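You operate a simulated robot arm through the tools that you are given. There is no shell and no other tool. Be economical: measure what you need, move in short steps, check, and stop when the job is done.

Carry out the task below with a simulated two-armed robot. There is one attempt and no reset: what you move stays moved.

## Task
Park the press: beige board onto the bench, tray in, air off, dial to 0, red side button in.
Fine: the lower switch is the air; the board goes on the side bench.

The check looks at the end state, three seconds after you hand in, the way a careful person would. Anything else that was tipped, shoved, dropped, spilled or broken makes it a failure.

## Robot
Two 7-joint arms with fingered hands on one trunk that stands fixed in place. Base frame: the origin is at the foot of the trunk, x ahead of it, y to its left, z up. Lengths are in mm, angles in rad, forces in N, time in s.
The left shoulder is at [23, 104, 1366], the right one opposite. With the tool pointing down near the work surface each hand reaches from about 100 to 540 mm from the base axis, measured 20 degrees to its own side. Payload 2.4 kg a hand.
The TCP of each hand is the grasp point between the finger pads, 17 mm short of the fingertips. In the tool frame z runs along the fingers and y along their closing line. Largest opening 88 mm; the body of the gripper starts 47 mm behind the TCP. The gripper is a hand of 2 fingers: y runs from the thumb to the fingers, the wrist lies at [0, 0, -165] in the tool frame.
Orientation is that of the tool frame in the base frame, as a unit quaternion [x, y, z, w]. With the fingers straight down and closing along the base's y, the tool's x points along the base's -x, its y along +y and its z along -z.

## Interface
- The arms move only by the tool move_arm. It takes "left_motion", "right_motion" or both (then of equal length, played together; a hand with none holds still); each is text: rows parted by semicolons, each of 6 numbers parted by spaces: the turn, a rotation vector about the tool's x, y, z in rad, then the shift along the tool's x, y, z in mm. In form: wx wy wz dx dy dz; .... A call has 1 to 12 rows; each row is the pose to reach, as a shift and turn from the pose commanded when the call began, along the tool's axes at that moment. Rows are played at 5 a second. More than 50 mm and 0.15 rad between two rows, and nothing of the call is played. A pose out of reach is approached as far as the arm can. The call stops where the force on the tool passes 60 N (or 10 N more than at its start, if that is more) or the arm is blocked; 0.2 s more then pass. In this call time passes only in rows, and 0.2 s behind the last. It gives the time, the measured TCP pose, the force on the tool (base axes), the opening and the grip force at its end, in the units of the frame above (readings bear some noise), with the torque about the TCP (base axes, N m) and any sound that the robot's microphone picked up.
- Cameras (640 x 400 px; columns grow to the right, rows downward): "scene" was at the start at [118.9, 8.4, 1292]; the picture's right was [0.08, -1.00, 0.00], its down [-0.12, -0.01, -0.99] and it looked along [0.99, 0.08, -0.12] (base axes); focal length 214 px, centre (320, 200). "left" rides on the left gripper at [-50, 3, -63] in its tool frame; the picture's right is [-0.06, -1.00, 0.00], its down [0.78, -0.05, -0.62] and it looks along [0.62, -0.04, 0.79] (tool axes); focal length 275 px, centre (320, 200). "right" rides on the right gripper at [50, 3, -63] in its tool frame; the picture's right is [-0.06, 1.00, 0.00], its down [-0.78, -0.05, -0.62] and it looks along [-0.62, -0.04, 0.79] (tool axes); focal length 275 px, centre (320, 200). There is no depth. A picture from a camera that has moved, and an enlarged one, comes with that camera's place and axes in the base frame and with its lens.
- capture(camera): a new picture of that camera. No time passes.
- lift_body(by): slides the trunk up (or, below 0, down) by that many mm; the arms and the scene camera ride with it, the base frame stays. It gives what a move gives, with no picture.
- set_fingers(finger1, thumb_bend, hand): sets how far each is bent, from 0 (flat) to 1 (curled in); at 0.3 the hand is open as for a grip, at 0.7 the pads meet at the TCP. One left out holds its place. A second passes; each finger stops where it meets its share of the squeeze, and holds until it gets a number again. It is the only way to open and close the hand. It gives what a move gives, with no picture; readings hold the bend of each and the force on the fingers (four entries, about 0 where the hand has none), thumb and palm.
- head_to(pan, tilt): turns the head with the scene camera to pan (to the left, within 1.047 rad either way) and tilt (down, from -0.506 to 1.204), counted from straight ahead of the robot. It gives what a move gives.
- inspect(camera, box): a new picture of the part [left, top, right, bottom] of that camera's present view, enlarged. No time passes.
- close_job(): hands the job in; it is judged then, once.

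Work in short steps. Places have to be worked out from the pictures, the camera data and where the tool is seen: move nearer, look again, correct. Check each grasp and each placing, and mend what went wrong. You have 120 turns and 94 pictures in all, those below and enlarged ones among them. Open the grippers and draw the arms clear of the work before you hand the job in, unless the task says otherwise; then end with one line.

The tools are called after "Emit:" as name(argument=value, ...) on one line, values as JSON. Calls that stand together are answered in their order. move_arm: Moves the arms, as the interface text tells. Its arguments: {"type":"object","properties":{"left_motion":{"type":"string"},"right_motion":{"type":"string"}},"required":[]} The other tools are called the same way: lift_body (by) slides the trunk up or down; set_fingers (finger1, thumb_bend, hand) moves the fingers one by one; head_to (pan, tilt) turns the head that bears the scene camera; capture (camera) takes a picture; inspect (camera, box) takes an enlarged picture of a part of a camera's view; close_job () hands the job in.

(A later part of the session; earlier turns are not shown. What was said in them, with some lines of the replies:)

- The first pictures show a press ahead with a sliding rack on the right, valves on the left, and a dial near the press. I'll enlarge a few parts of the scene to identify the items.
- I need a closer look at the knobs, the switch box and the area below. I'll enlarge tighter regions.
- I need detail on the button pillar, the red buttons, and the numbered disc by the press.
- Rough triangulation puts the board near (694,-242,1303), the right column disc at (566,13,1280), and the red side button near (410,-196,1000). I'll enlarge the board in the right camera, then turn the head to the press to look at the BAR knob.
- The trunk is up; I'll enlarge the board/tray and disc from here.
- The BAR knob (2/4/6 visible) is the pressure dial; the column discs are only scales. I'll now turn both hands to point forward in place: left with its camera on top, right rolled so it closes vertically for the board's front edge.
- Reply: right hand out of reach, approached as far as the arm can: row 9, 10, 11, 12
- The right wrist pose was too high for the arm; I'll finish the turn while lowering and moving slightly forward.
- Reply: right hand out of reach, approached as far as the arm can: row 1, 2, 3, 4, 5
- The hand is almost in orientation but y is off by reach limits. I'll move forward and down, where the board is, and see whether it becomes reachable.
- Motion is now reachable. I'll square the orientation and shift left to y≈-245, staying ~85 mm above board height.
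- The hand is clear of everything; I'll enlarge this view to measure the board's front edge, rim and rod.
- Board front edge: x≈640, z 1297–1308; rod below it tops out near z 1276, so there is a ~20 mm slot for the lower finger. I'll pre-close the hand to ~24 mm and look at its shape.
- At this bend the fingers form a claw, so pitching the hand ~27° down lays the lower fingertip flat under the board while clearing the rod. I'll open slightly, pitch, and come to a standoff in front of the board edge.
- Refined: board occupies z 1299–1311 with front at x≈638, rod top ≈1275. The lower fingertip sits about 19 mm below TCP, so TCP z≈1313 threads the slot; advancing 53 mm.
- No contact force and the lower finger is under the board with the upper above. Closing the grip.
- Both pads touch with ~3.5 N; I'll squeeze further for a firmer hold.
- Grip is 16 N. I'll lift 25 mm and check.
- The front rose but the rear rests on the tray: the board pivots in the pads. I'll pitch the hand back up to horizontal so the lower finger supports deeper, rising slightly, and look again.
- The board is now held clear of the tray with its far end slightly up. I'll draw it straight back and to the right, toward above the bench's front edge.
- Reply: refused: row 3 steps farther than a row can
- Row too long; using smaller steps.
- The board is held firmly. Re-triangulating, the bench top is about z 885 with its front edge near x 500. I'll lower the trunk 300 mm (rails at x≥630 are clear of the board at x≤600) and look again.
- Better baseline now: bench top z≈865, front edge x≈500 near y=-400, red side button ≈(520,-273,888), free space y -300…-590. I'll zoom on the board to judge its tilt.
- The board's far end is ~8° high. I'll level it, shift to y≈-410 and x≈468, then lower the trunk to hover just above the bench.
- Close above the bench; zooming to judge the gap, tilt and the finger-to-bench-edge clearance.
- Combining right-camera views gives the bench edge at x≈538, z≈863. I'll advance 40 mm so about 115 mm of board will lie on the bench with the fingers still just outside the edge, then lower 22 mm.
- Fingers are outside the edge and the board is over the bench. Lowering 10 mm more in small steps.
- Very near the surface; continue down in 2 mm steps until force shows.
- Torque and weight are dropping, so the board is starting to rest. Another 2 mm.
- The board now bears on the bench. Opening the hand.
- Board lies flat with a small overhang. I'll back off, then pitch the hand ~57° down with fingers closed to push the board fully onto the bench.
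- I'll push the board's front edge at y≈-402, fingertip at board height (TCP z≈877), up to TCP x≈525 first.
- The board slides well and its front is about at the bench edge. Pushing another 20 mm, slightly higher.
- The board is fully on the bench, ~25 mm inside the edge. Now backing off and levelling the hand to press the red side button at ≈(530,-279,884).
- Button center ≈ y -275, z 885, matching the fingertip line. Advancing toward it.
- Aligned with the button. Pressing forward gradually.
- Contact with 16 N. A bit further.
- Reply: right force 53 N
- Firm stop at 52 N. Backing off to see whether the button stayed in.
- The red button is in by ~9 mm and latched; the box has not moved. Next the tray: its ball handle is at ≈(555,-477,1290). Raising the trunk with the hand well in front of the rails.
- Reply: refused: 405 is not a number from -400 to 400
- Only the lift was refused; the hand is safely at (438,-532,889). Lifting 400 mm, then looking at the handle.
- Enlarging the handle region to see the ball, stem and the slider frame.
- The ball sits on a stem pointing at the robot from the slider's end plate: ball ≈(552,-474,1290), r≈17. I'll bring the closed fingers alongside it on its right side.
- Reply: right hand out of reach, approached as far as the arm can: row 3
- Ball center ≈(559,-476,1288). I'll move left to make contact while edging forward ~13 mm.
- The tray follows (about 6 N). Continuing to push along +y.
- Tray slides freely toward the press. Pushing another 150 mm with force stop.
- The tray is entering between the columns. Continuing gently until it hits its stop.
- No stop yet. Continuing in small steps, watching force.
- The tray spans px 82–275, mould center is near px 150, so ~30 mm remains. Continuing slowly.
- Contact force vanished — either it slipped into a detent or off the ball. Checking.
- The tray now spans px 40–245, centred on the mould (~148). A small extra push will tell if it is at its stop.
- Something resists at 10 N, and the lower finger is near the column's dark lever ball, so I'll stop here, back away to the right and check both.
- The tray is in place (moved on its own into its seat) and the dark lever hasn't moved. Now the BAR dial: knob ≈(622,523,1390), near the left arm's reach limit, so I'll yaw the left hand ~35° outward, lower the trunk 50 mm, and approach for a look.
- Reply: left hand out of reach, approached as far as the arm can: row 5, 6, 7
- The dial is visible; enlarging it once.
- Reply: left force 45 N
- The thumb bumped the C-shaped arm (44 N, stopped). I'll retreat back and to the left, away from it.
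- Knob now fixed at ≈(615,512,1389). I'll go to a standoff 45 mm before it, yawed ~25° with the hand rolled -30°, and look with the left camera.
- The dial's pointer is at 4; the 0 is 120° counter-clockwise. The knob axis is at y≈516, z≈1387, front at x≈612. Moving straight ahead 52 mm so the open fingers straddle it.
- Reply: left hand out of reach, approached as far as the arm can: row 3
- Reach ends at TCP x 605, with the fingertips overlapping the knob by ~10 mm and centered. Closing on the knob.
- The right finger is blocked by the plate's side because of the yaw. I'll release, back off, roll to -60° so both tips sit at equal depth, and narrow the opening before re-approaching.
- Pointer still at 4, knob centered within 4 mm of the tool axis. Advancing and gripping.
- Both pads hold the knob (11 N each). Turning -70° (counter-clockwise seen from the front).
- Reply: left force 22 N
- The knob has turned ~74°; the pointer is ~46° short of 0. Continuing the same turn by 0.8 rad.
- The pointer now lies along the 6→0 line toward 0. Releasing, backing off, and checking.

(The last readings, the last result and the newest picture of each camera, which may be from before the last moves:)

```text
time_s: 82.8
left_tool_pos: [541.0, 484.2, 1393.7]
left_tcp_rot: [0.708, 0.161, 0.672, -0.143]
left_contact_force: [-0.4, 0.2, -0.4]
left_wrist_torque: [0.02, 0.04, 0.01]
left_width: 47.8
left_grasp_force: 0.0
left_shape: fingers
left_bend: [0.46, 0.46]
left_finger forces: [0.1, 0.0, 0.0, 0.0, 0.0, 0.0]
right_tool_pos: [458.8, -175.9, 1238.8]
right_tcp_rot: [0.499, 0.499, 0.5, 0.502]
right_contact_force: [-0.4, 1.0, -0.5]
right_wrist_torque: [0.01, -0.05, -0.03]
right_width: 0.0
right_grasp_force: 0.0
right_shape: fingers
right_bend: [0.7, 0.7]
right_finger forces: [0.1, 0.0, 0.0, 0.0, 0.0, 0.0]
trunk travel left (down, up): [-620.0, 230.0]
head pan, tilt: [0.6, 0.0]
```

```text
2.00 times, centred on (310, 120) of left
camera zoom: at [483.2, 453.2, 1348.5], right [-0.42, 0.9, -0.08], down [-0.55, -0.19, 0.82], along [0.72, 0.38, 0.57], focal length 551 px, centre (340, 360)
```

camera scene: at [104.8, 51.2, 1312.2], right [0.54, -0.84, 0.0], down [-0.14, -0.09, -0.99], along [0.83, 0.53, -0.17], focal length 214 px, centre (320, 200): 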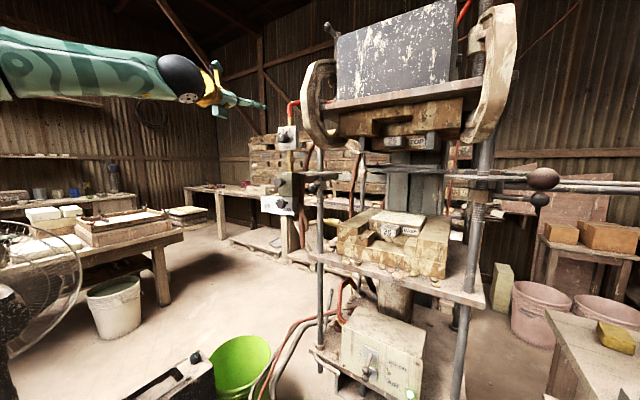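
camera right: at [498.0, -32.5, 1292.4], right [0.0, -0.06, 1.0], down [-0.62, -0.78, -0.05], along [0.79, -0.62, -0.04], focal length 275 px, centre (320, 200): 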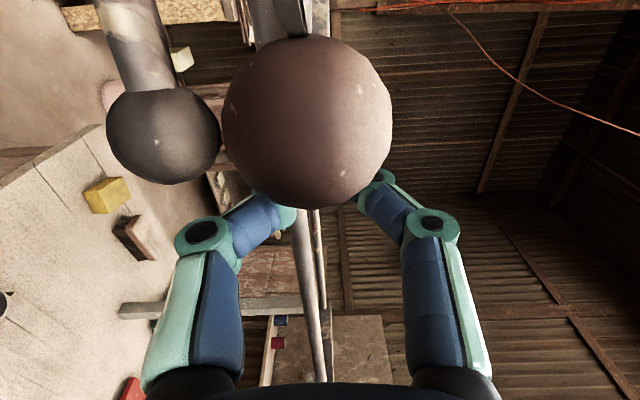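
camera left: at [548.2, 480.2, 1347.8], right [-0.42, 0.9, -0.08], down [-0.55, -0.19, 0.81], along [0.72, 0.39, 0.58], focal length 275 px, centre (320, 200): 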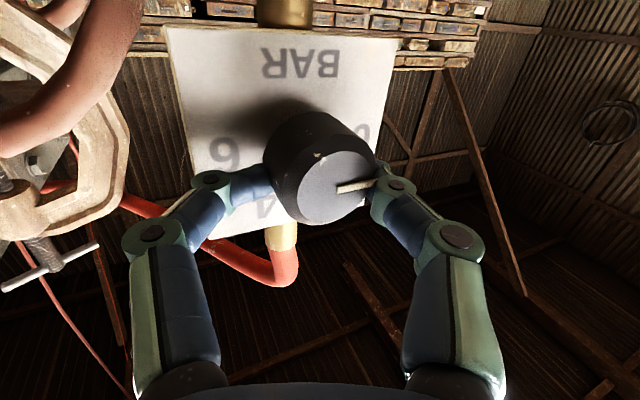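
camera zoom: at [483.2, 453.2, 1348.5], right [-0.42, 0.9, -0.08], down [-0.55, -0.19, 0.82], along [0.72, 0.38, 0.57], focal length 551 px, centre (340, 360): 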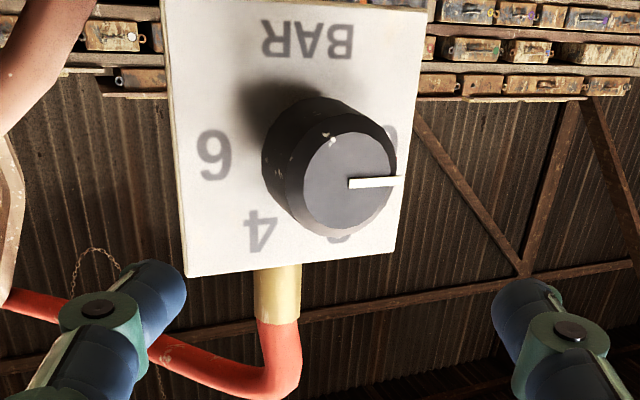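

The dial reads 0 (pointer within ~1° of the 0 direction). Now I retract and roll the left hand back, and park the right hand higher and to the right before lowering for the AIR switch (≈(515,191,825)).

Emit:
move_arm(left_motion="0 0 0 0 0 -30;0 0 0.14 0 0 -60;0 0 0.28 0 0 -90;0 0 0.42 0 0 -100;0 0 0.56 0 0 -100;0 0 0.7 0 0 -100;0 0 0.84 0 0 -100;0 0 0.98 0 0 -100;0 0 1.12 0 0 -100;0 0 1.26 0 0 -100;0 0 1.4 0 0 -100;0 0 1.54 0 0 -100", right_motion="0 0 0 -20 16 -3;0 0 0 -40 32 -6;0 0 0 -60 48 -10;0 0 0 -80 64 -13;0 0 0 -100 80 -16;0 0 0 -120 96 -20;0 0 0 -140 112 -23;0 0 0 -160 128 -26;0 0 0 -180 144 -30;0 0 0 -200 160 -33;0 0 0 -220 175 -36;0 0 0 -244 190 -40")

Emit:
move_arm(left_motion="0 0 0.14 0 0 0;0 0 0.28 0 0 0;0 0 0.42 0 0 0;0 0 0.56 0 0 0;0 0 0.7 0 0 0;0 0 0.84 0 0 0;0 0 0.98 0 0 0;0 0 1.12 0 0 0;0 0 1.26 0 0 0;0 0 1.4 0 0 0;0 0 1.54 0 0 0;0 0 1.6 0 0 0")

```text
time_s: 85.5
left_tool_pos: [452.3, 440.3, 1391.7]
left_tcp_rot: [0.627, -0.351, 0.423, -0.552]
left_contact_force: [0.1, -0.3, 0.2]
left_wrist_torque: [0.0, 0.0, -0.01]
left_width: 48.0
left_grasp_force: 0.0
left_shape: fingers
left_bend: [0.46, 0.46]
left_finger forces: [0.1, 0.0, 0.0, 0.0, 0.1, 0.1]
left hand out of reach, approached as far as the arm can: row 1, 2, 3, 4, 5, 7, 8, 9, 10, 11, 12
right_tool_pos: [419.6, -421.2, 1429.6]
right_tcp_rot: [0.5, 0.5, 0.5, 0.501]
right_contact_force: [0.3, -0.2, -0.3]
right_wrist_torque: [0.01, 0.02, -0.02]
right_width: 0.0
right_grasp_force: 0.0
right_shape: fingers
right_bend: [0.7, 0.7]
right_finger forces: [0.1, 0.0, 0.1, 0.0, 0.1, 0.0]
trunk travel left (down, up): [-620.0, 230.0]
head pan, tilt: [0.6, 0.0]
```

```text
time_s: 88.0
left_tool_pos: [451.8, 441.8, 1391.1]
left_tcp_rot: [-0.186, 0.695, 0.101, 0.688]
left_contact_force: [0.0, -0.2, 0.1]
left_wrist_torque: [-0.04, 0.04, -0.04]
left_width: 48.5
left_grasp_force: 0.1
left_shape: fingers
left_bend: [0.46, 0.46]
left_finger forces: [0.1, 0.0, 0.0, 0.0, 0.1, 0.0]
right_tool_pos: [419.0, -420.9, 1429.3]
right_tcp_rot: [0.499, 0.501, 0.5, 0.501]
right_contact_force: [0.3, 0.1, -0.8]
right_wrist_torque: [0.0, 0.0, 0.01]
right_width: 0.0
right_grasp_force: 0.0
right_shape: fingers
right_bend: [0.7, 0.7]
right_finger forces: [0.0, 0.0, 0.0, 0.1, 0.1, 0.0]
trunk travel left (down, up): [-620.0, 230.0]
head pan, tilt: [0.6, 0.0]
```

Both hands are clear; lowering the trunk 400 mm and looking at the switch box.

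Emit:
lift_body(by=-400)

Emit:
head_to(pan=0.4, tilt=0.25)

Emit:
capture(camera="scene")

```text
time_s: 91.9
left_tool_pos: [452.8, 439.7, 991.6]
left_tcp_rot: [-0.187, 0.694, 0.102, 0.688]
left_contact_force: [0.4, -0.9, 0.6]
left_wrist_torque: [0.01, -0.01, 0.05]
left_width: 48.2
left_grasp_force: 0.0
left_shape: fingers
left_bend: [0.46, 0.46]
left_finger forces: [0.0, 0.0, 0.1, 0.1, 0.0, 0.1]
right_tool_pos: [419.5, -419.3, 1030.1]
right_tcp_rot: [0.5, 0.501, 0.499, 0.5]
right_contact_force: [0.4, -0.4, -0.3]
right_wrist_torque: [0.0, -0.03, -0.02]
right_width: 0.0
right_grasp_force: 0.0
right_shape: fingers
right_bend: [0.7, 0.7]
right_finger forces: [0.0, 0.1, 0.0, 0.1, 0.1, 0.1]
trunk travel left (down, up): [-220.0, 630.0]
head pan, tilt: [0.6, 0.0]
```

```text
time_s: 92.7
left_tool_pos: [452.0, 441.2, 991.3]
left_tcp_rot: [-0.187, 0.694, 0.101, 0.688]
left_contact_force: [-0.3, -0.1, -0.3]
left_wrist_torque: [0.01, 0.03, -0.03]
left_width: 47.8
left_grasp_force: 0.1
left_shape: fingers
left_bend: [0.46, 0.46]
left_finger forces: [0.1, 0.0, 0.0, 0.0, 0.0, 0.0]
right_tool_pos: [419.1, -418.9, 1030.7]
right_tcp_rot: [0.5, 0.5, 0.499, 0.501]
right_contact_force: [1.3, 0.5, -0.2]
right_wrist_torque: [0.02, 0.0, -0.03]
right_width: 0.0
right_grasp_force: 0.0
right_shape: fingers
right_bend: [0.7, 0.7]
right_finger forces: [0.0, 0.1, 0.1, 0.0, 0.0, 0.0]
trunk travel left (down, up): [-220.0, 630.0]
head pan, tilt: [0.4, 0.25]
```

```text
8 pictures are left
camera scene: at [116.1, 49.3, 898.1], right [0.52, -0.85, 0.0], down [-0.26, -0.15, -0.95], along [0.82, 0.49, -0.3], focal length 214 px, centre (320, 200)
```

scene: 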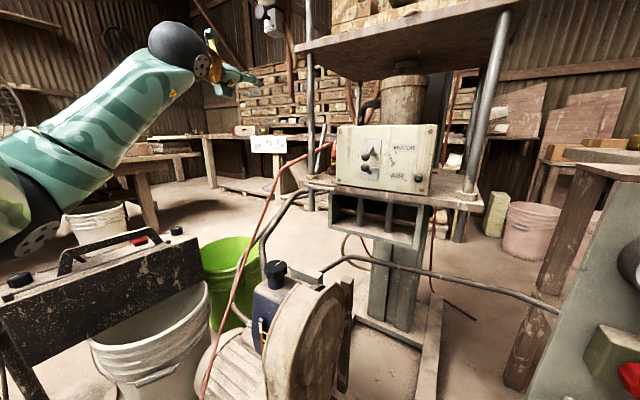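

Enlarging the switch box: the indicator and lever positions.

Emit:
inspect(camera="scene", box=[330, 115, 450, 205])

```text
4.44 times, centred on (390, 160) of scene
camera zoom: at [116.1, 49.3, 898.1], right [0.52, -0.85, 0.0], down [-0.26, -0.15, -0.95], along [0.82, 0.49, -0.3], focal length 953 px, centre (9, 378)
```

zoom: 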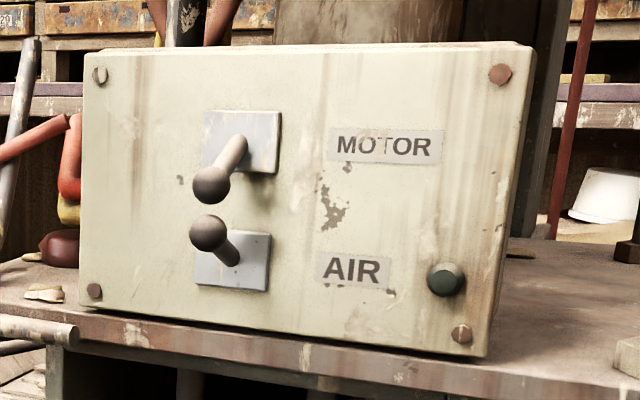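

The AIR lever is up and MOTOR down; the lamp went out when pressure hit 0. AIR off means lever down like MOTOR. The knobs are only ~3 mm apart, so I'll pinch the AIR knob (≈(515,187,834)) from left and right and pull it down. Moving to a standoff in front.

Emit:
move_arm(left_motion="0.051 -0.001 0.015 23 -27 -10;0.103 -0.002 0.03 47 -55 -20;0.154 -0.003 0.046 70 -82 -30;0.206 -0.004 0.06 93 -110 -40;0.257 -0.005 0.077 117 -137 -50;0.31 -0.006 0.092 140 -165 -60;0.36 -0.007 0.107 163 -192 -70;0.412 -0.008 0.123 187 -220 -79")

Emit:
capture(camera="left")

```text
time_s: 94.5
left_tool_pos: [471.9, 186.9, 833.8]
left_tcp_rot: [0.0, 0.707, -0.001, 0.707]
left_contact_force: [-0.4, -0.6, 0.8]
left_wrist_torque: [-0.02, 0.01, -0.01]
left_width: 48.1
left_grasp_force: 0.1
left_shape: fingers
left_bend: [0.46, 0.46]
left_finger forces: [0.0, 0.0, 0.0, 0.0, 0.0, 0.1]
right_tool_pos: [420.0, -419.2, 1029.7]
right_tcp_rot: [0.499, 0.5, 0.5, 0.501]
right_contact_force: [-0.1, -0.5, -0.3]
right_wrist_torque: [0.05, -0.03, -0.02]
right_width: 0.0
right_grasp_force: 0.1
right_shape: fingers
right_bend: [0.7, 0.7]
right_finger forces: [0.0, 0.1, 0.0, 0.0, 0.0, 0.0]
trunk travel left (down, up): [-220.0, 630.0]
head pan, tilt: [0.4, 0.25]
```

```text
6 pictures are left
camera left: at [407.1, 189.7, 884.5], right [0.0, -1.0, 0.06], down [-0.62, -0.05, -0.78], along [0.79, -0.04, -0.62], focal length 275 px, centre (320, 200)
```

left: 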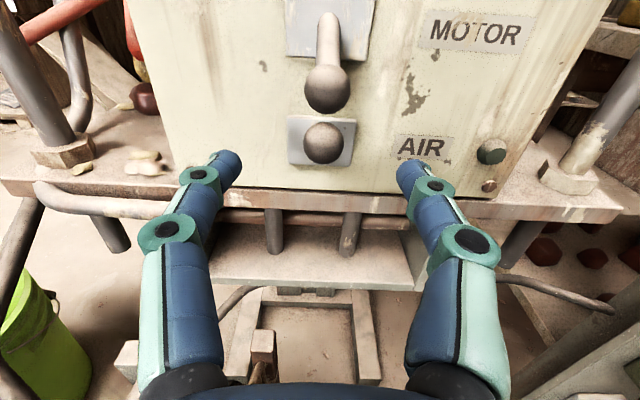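

Refined: AIR knob (508,185,835), MOTOR knob (508,185,855). Advancing 26 mm, 4 mm lower than the AIR center, then pinching.

Emit:
move_arm(left_motion="0 0 0 2 -1 10;0 0 0 4 -2 20;0 0 0 4 -2 26")

Emit:
set_fingers(hand="left", finger1=0.8, thumb_bend=0.8)

Emit:
capture(camera="left")

```text
time_s: 95.2
left_tool_pos: [496.1, 184.4, 829.4]
left_tcp_rot: [0.0, 0.707, 0.0, 0.707]
left_contact_force: [-0.7, -0.3, 0.3]
left_wrist_torque: [0.0, 0.0, -0.01]
left_width: 48.5
left_grasp_force: 0.0
left_shape: fingers
left_bend: [0.46, 0.46]
left_finger forces: [0.0, 0.0, 0.0, 0.0, 0.0, 0.0]
right_tool_pos: [419.5, -419.3, 1030.0]
right_tcp_rot: [0.5, 0.5, 0.499, 0.5]
right_contact_force: [-0.8, 0.8, 0.3]
right_wrist_torque: [-0.02, -0.04, -0.01]
right_width: 0.5
right_grasp_force: 0.0
right_shape: fingers
right_bend: [0.7, 0.7]
right_finger forces: [0.0, 0.0, 0.0, 0.0, 0.1, 0.1]
trunk travel left (down, up): [-220.0, 630.0]
head pan, tilt: [0.4, 0.25]
```

```text
time_s: 96.2
left_tool_pos: [496.3, 183.6, 829.7]
left_tcp_rot: [0.0, 0.708, 0.0, 0.706]
left_contact_force: [9.0, -1.1, -3.8]
left_wrist_torque: [-0.02, 0.08, -0.04]
left_width: 0.1
left_grasp_force: 7.9
left_shape: fingers
left_bend: [0.73, 0.71]
left_finger forces: [6.9, 0.0, 0.0, 0.0, 8.0, 0.0]
right_tool_pos: [421.5, -420.0, 1028.8]
right_tcp_rot: [0.5, 0.501, 0.499, 0.5]
right_contact_force: [-0.2, -0.2, 0.4]
right_wrist_torque: [-0.02, -0.01, -0.02]
right_width: 0.0
right_grasp_force: 0.0
right_shape: fingers
right_bend: [0.7, 0.7]
right_finger forces: [0.0, 0.0, 0.0, 0.1, 0.0, 0.0]
trunk travel left (down, up): [-220.0, 630.0]
head pan, tilt: [0.4, 0.25]
```

```text
5 pictures are left
camera left: at [433.1, 187.1, 880.2], right [0.0, -1.0, 0.06], down [-0.62, -0.05, -0.78], along [0.78, -0.04, -0.62], focal length 275 px, centre (320, 200)
```

left: 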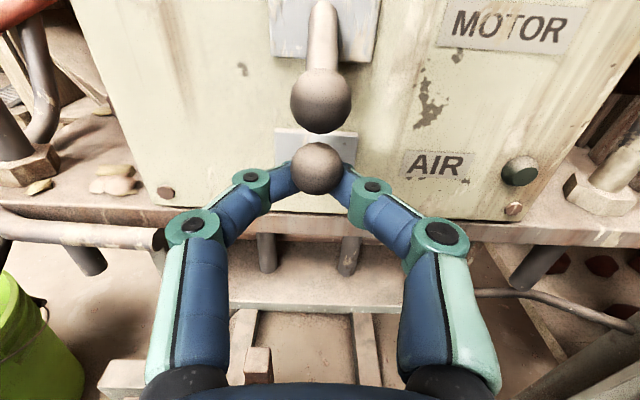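

The fingers hold the AIR lever just behind its ball, MOTOR untouched. Pulling down along the lever's arc.

Emit:
move_arm(left_motion="0 0 0 8 0 -2;0 0 0 16 0 -4;0 0 0 24 0 -4;0 0 0 31 0 -3;0 0 0 37 0 -1")

Emit:
capture(camera="left")

```text
time_s: 97.5
left_tool_pos: [493.8, 185.7, 793.3]
left_tcp_rot: [0.0, 0.708, -0.001, 0.707]
left_contact_force: [0.1, -0.3, 0.8]
left_wrist_torque: [0.0, 0.02, 0.03]
left_width: 0.2
left_grasp_force: 0.2
left_shape: fingers
left_bend: [0.76, 0.75]
left_finger forces: [0.0, 0.1, 0.0, 0.1, 0.0, 0.0]
right_tool_pos: [419.8, -419.8, 1030.0]
right_tcp_rot: [0.5, 0.5, 0.5, 0.5]
right_contact_force: [0.0, 0.1, 0.0]
right_wrist_torque: [0.0, -0.02, 0.01]
right_width: 0.1
right_grasp_force: 0.1
right_shape: fingers
right_bend: [0.7, 0.7]
right_finger forces: [0.0, 0.0, 0.1, 0.0, 0.1, 0.0]
trunk travel left (down, up): [-220.0, 630.0]
head pan, tilt: [0.4, 0.25]
```

```text
4 pictures are left
camera left: at [430.9, 187.6, 844.1], right [0.0, -1.0, 0.06], down [-0.62, -0.05, -0.78], along [0.79, -0.04, -0.62], focal length 275 px, centre (320, 200)
```

left: 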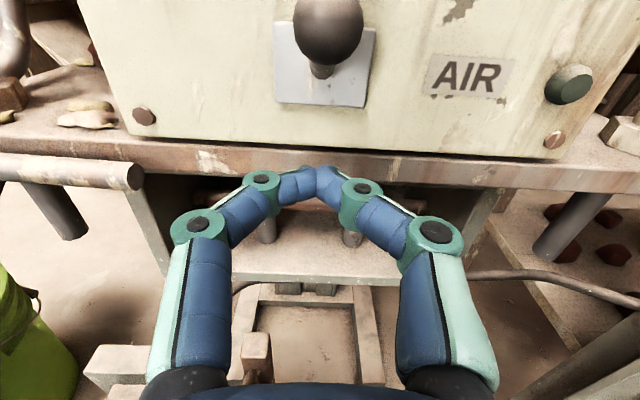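

It slipped off; AIR is still up. Instead I'll open, rise to z≈845, and close the claw behind the balls between the two levers, so that moving down pushes the AIR shaft positively.

Emit:
set_fingers(hand="left", finger1=0.46, thumb_bend=0.46)

Emit:
move_arm(left_motion="0 0 0 -20 0 -6;0 0 0 -40 0 -2;0 0 0 -52 0 5;0 0 0 -52 0 11")

Emit:
set_fingers(hand="left", finger1=0.7, thumb_bend=0.7)

```text
time_s: 98.5
left_tool_pos: [494.9, 184.2, 794.6]
left_tcp_rot: [0.0, 0.708, -0.001, 0.707]
left_contact_force: [-0.9, 0.6, -0.2]
left_wrist_torque: [-0.02, 0.02, 0.0]
left_width: 47.5
left_grasp_force: 0.0
left_shape: fingers
left_bend: [0.46, 0.46]
left_finger forces: [0.0, 0.0, 0.0, 0.1, 0.0, 0.1]
right_tool_pos: [419.9, -419.0, 1030.5]
right_tcp_rot: [0.499, 0.5, 0.499, 0.501]
right_contact_force: [0.4, 0.5, 0.3]
right_wrist_torque: [0.02, 0.03, 0.0]
right_width: 0.0
right_grasp_force: 0.1
right_shape: fingers
right_bend: [0.7, 0.7]
right_finger forces: [0.0, 0.0, 0.0, 0.1, 0.0, 0.0]
trunk travel left (down, up): [-220.0, 630.0]
head pan, tilt: [0.4, 0.25]
```

```text
time_s: 99.5
left_tool_pos: [507.8, 186.3, 846.4]
left_tcp_rot: [0.0, 0.707, 0.0, 0.707]
left_contact_force: [-0.3, -0.5, -0.3]
left_wrist_torque: [-0.01, 0.0, 0.0]
left_width: 48.0
left_grasp_force: 0.1
left_shape: fingers
left_bend: [0.46, 0.46]
left_finger forces: [0.0, 0.0, 0.0, 0.0, 0.0, 0.1]
right_tool_pos: [420.1, -419.2, 1030.5]
right_tcp_rot: [0.499, 0.5, 0.5, 0.5]
right_contact_force: [0.6, -0.1, 0.4]
right_wrist_torque: [-0.03, -0.02, 0.0]
right_width: 0.3
right_grasp_force: 0.0
right_shape: fingers
right_bend: [0.7, 0.7]
right_finger forces: [0.1, 0.0, 0.0, 0.0, 0.1, 0.1]
trunk travel left (down, up): [-220.0, 630.0]
head pan, tilt: [0.4, 0.25]
```

```text
time_s: 100.5
left_tool_pos: [506.9, 185.0, 846.1]
left_tcp_rot: [-0.001, 0.708, 0.0, 0.706]
left_contact_force: [0.3, 0.2, -0.5]
left_wrist_torque: [0.0, 0.02, 0.01]
left_width: 0.0
left_grasp_force: 0.2
left_shape: fingers
left_bend: [0.7, 0.7]
left_finger forces: [0.0, 0.0, 0.1, 0.1, 0.0, 0.0]
right_tool_pos: [418.7, -419.3, 1030.8]
right_tcp_rot: [0.499, 0.501, 0.499, 0.5]
right_contact_force: [0.2, 0.5, 0.5]
right_wrist_torque: [0.03, -0.01, 0.01]
right_width: 0.2
right_grasp_force: 0.2
right_shape: fingers
right_bend: [0.7, 0.7]
right_finger forces: [0.0, 0.0, 0.0, 0.0, 0.0, 0.1]
trunk travel left (down, up): [-220.0, 630.0]
head pan, tilt: [0.4, 0.25]
```

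Tips closed between the levers without contact. Pushing down 28 mm.

Emit:
move_arm(left_motion="0 0 0 6 0 0;0 0 0 12 0 0;0 0 0 18 0 0;0 0 0 24 0 0;0 0 0 28 0 0")

Emit:
inspect(camera="left", box=[160, 0, 600, 240])

```text
time_s: 101.7
left_tool_pos: [506.5, 183.8, 817.9]
left_tcp_rot: [0.0, 0.707, 0.0, 0.708]
left_contact_force: [-1.2, -0.7, 1.1]
left_wrist_torque: [-0.01, -0.03, -0.03]
left_width: 0.0
left_grasp_force: 0.5
left_shape: fingers
left_bend: [0.69, 0.7]
left_finger forces: [1.5, 0.0, 0.1, 0.0, 0.1, 0.0]
right_tool_pos: [419.5, -419.2, 1031.7]
right_tcp_rot: [0.5, 0.501, 0.499, 0.501]
right_contact_force: [-0.1, 0.3, -0.2]
right_wrist_torque: [0.02, -0.01, 0.0]
right_width: 0.0
right_grasp_force: 0.0
right_shape: fingers
right_bend: [0.7, 0.7]
right_finger forces: [0.1, 0.0, 0.1, 0.0, 0.1, 0.0]
trunk travel left (down, up): [-220.0, 630.0]
head pan, tilt: [0.4, 0.25]
```

```text
1.45 times, centred on (380, 120) of left
camera zoom: at [442.6, 187.6, 868.4], right [0.0, -1.0, 0.06], down [-0.62, -0.05, -0.78], along [0.79, -0.04, -0.62], focal length 400 px, centre (233, 316)
```

zoom: 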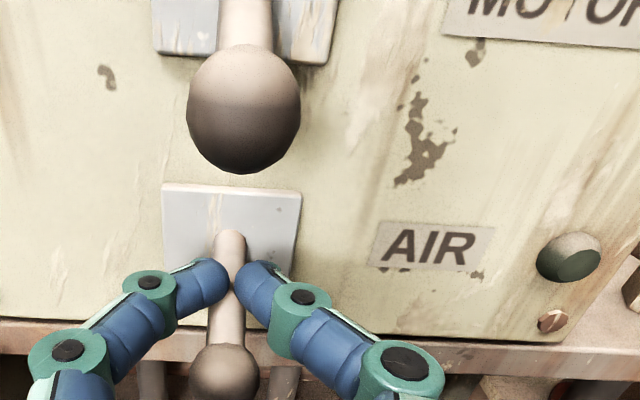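

The AIR lever is now down and MOTOR untouched. Opening and withdrawing the left hand.

Emit:
set_fingers(hand="left", finger1=0.4, thumb_bend=0.4)

Emit:
move_arm(left_motion="0 0 0 0 0 -25;0 0 0 -10 0 -50;0 0 0 -40 20 -60;0 0 0 -70 50 -60;0 0 0 -90 90 -50")

Emit:
set_fingers(hand="right", finger1=0.3, thumb_bend=0.3)

Emit:
head_to(pan=0.1, tilt=0.2)

Emit:
capture(camera="scene")

```text
time_s: 102.7
left_tool_pos: [505.8, 182.3, 817.5]
left_tcp_rot: [0.0, 0.707, 0.0, 0.707]
left_contact_force: [-0.5, 0.5, 1.4]
left_wrist_torque: [0.0, 0.01, 0.0]
left_width: 61.5
left_grasp_force: 0.0
left_shape: fingers
left_bend: [0.4, 0.4]
left_finger forces: [0.0, 0.1, 0.0, 0.0, 0.0, 0.1]
right_tool_pos: [419.5, -419.0, 1029.4]
right_tcp_rot: [0.5, 0.501, 0.499, 0.501]
right_contact_force: [0.0, 0.4, -0.5]
right_wrist_torque: [0.0, 0.0, -0.03]
right_width: 0.1
right_grasp_force: 0.1
right_shape: fingers
right_bend: [0.7, 0.7]
right_finger forces: [0.0, 0.0, 0.1, 0.0, 0.1, 0.0]
trunk travel left (down, up): [-220.0, 630.0]
head pan, tilt: [0.4, 0.25]
```

```text
time_s: 103.8
left_tool_pos: [455.0, 274.6, 907.3]
left_tcp_rot: [0.0, 0.708, -0.001, 0.707]
left_contact_force: [-0.5, 0.4, -0.6]
left_wrist_torque: [0.01, 0.02, -0.01]
left_width: 61.3
left_grasp_force: 0.1
left_shape: fingers
left_bend: [0.4, 0.4]
left_finger forces: [0.1, 0.1, 0.1, 0.0, 0.0, 0.1]
right_tool_pos: [419.7, -419.8, 1030.0]
right_tcp_rot: [0.499, 0.501, 0.499, 0.5]
right_contact_force: [0.5, -0.2, -0.6]
right_wrist_torque: [0.03, 0.01, -0.02]
right_width: 0.0
right_grasp_force: 0.1
right_shape: fingers
right_bend: [0.7, 0.7]
right_finger forces: [0.0, 0.0, 0.0, 0.1, 0.0, 0.0]
trunk travel left (down, up): [-220.0, 630.0]
head pan, tilt: [0.4, 0.25]
```

```text
time_s: 104.8
left_tool_pos: [455.0, 273.5, 907.6]
left_tcp_rot: [0.0, 0.708, -0.001, 0.707]
left_contact_force: [0.1, -1.2, -0.3]
left_wrist_torque: [0.01, -0.02, 0.0]
left_width: 61.6
left_grasp_force: 0.0
left_shape: fingers
left_bend: [0.4, 0.4]
left_finger forces: [0.1, 0.0, 0.0, 0.0, 0.0, 0.0]
right_tool_pos: [419.1, -418.5, 1031.3]
right_tcp_rot: [0.5, 0.501, 0.5, 0.5]
right_contact_force: [0.3, -0.1, 0.0]
right_wrist_torque: [-0.02, -0.01, -0.01]
right_width: 83.5
right_grasp_force: 0.2
right_shape: fingers
right_bend: [0.3, 0.3]
right_finger forces: [0.0, 0.0, 0.0, 0.0, 0.0, 0.0]
trunk travel left (down, up): [-220.0, 630.0]
head pan, tilt: [0.4, 0.25]
```

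```text
time_s: 105.7
left_tool_pos: [455.4, 274.0, 907.0]
left_tcp_rot: [0.0, 0.708, -0.001, 0.706]
left_contact_force: [-0.1, -0.1, 0.6]
left_wrist_torque: [0.01, 0.02, 0.01]
left_width: 61.5
left_grasp_force: 0.0
left_shape: fingers
left_bend: [0.4, 0.4]
left_finger forces: [0.0, 0.0, 0.0, 0.0, 0.1, 0.0]
right_tool_pos: [420.2, -419.3, 1029.5]
right_tcp_rot: [0.5, 0.5, 0.5, 0.5]
right_contact_force: [0.3, -0.3, -0.5]
right_wrist_torque: [0.04, -0.02, -0.02]
right_width: 83.5
right_grasp_force: 0.0
right_shape: fingers
right_bend: [0.3, 0.3]
right_finger forces: [0.0, 0.1, 0.1, 0.0, 0.0, 0.1]
trunk travel left (down, up): [-220.0, 630.0]
head pan, tilt: [0.099, 0.201]
```

```text
2 pictures are left
camera scene: at [129.1, 10.2, 907.7], right [0.1, -0.99, 0.0], down [-0.2, -0.02, -0.98], along [0.97, 0.1, -0.2], focal length 214 px, centre (320, 200)
```

scene: 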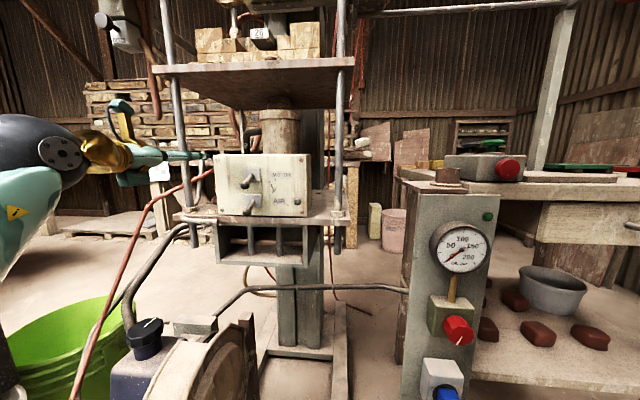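

Everything reads parked: both levers down, lamp off, button in, board on the bench. I'll draw the left hand further clear before handing in.

Emit:
move_arm(left_motion="0 0 0 -10 35 -5;0 0 0 -20 70 -10;0 0 0 -30 105 -15;0 0 0 -40 140 -20")

Emit:
set_fingers(hand="left", finger1=0.3, thumb_bend=0.3)

Emit:
head_to(pan=0.0, tilt=-0.45)

Emit:
capture(camera="scene")

```text
time_s: 106.7
left_tool_pos: [433.6, 413.3, 947.7]
left_tcp_rot: [0.001, 0.707, -0.001, 0.707]
left_contact_force: [0.3, -0.3, -0.5]
left_wrist_torque: [0.0, 0.03, -0.02]
left_width: 61.4
left_grasp_force: 0.1
left_shape: fingers
left_bend: [0.4, 0.4]
left_finger forces: [0.0, 0.0, 0.0, 0.0, 0.0, 0.0]
right_tool_pos: [419.1, -419.7, 1030.6]
right_tcp_rot: [0.499, 0.501, 0.5, 0.5]
right_contact_force: [0.8, -0.1, -0.9]
right_wrist_torque: [0.02, -0.01, -0.01]
right_width: 83.5
right_grasp_force: 0.0
right_shape: fingers
right_bend: [0.3, 0.3]
right_finger forces: [0.0, 0.0, 0.0, 0.1, 0.0, 0.1]
trunk travel left (down, up): [-220.0, 630.0]
head pan, tilt: [0.099, 0.201]
```

```text
time_s: 107.7
left_tool_pos: [433.7, 413.6, 947.7]
left_tcp_rot: [0.0, 0.707, 0.0, 0.707]
left_contact_force: [0.5, 0.7, 0.3]
left_wrist_torque: [-0.03, 0.01, -0.01]
left_width: 83.5
left_grasp_force: 0.0
left_shape: fingers
left_bend: [0.3, 0.3]
left_finger forces: [0.0, 0.0, 0.0, 0.0, 0.0, 0.1]
right_tool_pos: [419.7, -419.0, 1030.4]
right_tcp_rot: [0.499, 0.5, 0.5, 0.501]
right_contact_force: [-0.9, -0.2, 0.1]
right_wrist_torque: [0.01, 0.0, -0.01]
right_width: 83.8
right_grasp_force: 0.0
right_shape: fingers
right_bend: [0.3, 0.3]
right_finger forces: [0.0, 0.0, 0.0, 0.0, 0.1, 0.0]
trunk travel left (down, up): [-220.0, 630.0]
head pan, tilt: [0.099, 0.201]
```

```text
time_s: 108.7
left_tool_pos: [432.6, 412.5, 946.7]
left_tcp_rot: [0.0, 0.708, -0.001, 0.706]
left_contact_force: [-0.4, -0.1, 0.5]
left_wrist_torque: [-0.03, 0.0, -0.02]
left_width: 83.4
left_grasp_force: 0.0
left_shape: fingers
left_bend: [0.3, 0.3]
left_finger forces: [0.0, 0.0, 0.0, 0.0, 0.0, 0.1]
right_tool_pos: [419.3, -419.3, 1030.1]
right_tcp_rot: [0.499, 0.501, 0.499, 0.5]
right_contact_force: [0.5, -0.1, -0.1]
right_wrist_torque: [0.02, 0.02, -0.01]
right_width: 83.5
right_grasp_force: 0.0
right_shape: fingers
right_bend: [0.3, 0.3]
right_finger forces: [0.0, 0.0, 0.1, 0.1, 0.0, 0.0]
trunk travel left (down, up): [-220.0, 630.0]
head pan, tilt: [0.0, -0.45]
```

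```text
1 pictures are left
camera scene: at [106.5, 0.9, 962.7], right [0.0, -1.0, 0.0], down [0.43, 0.0, -0.9], along [0.9, 0.0, 0.43], focal length 214 px, centre (320, 200)
```

scene: 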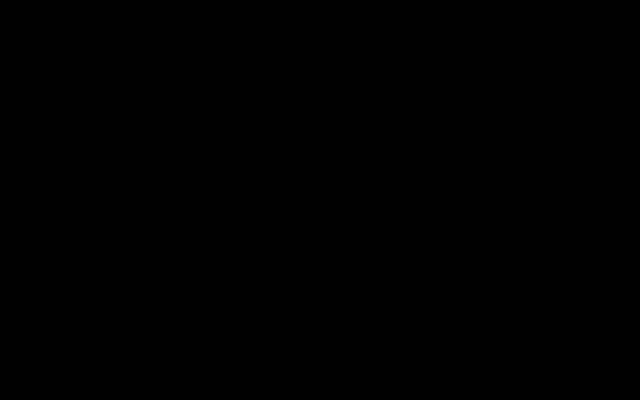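

That view is black (camera blocked by the robot itself). One last look at a milder tilt.

Emit:
head_to(pan=0.1, tilt=-0.2)

Emit:
capture(camera="scene")

```text
time_s: 109.5
left_tool_pos: [433.6, 411.5, 946.3]
left_tcp_rot: [0.0, 0.707, 0.0, 0.707]
left_contact_force: [0.6, 0.0, 0.6]
left_wrist_torque: [0.01, -0.03, 0.03]
left_width: 83.4
left_grasp_force: 0.0
left_shape: fingers
left_bend: [0.3, 0.3]
left_finger forces: [0.1, 0.1, 0.1, 0.1, 0.0, 0.1]
right_tool_pos: [419.3, -418.9, 1031.1]
right_tcp_rot: [0.5, 0.501, 0.499, 0.5]
right_contact_force: [0.2, 1.2, 0.2]
right_wrist_torque: [0.0, -0.01, 0.02]
right_width: 83.6
right_grasp_force: 0.1
right_shape: fingers
right_bend: [0.3, 0.3]
right_finger forces: [0.0, 0.0, 0.0, 0.0, 0.0, 0.0]
trunk travel left (down, up): [-220.0, 630.0]
head pan, tilt: [0.099, -0.201]
```

```text
0 pictures are left
camera scene: at [119.1, 9.1, 943.6], right [0.1, -1.0, 0.0], down [0.2, 0.02, -0.98], along [0.97, 0.1, 0.2], focal length 214 px, centre (320, 200)
```

scene: 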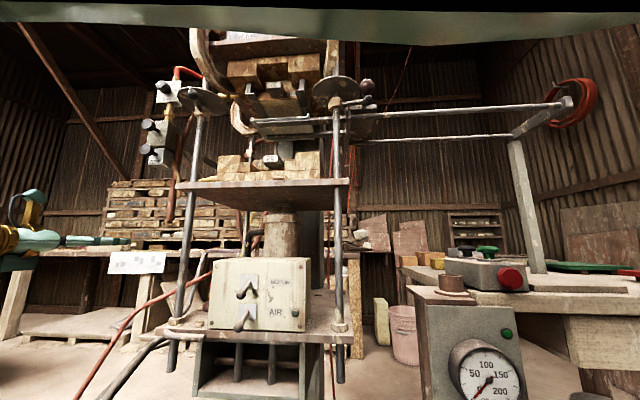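

The tray is in the press, the dial knob points left toward 0, both levers are down, and the arms are clear. Handing in.

Emit:
close_job()

```text
The job is handed in.
```

I parked the press and handed it in: the beige board is on the side bench, the tray is in, the air is off, the dial is at 0 and the red side button is in. On the way to the dial, the left thumb bumped the press's C-shaped arm at about 44 N, and I saw no damage in later pictures.
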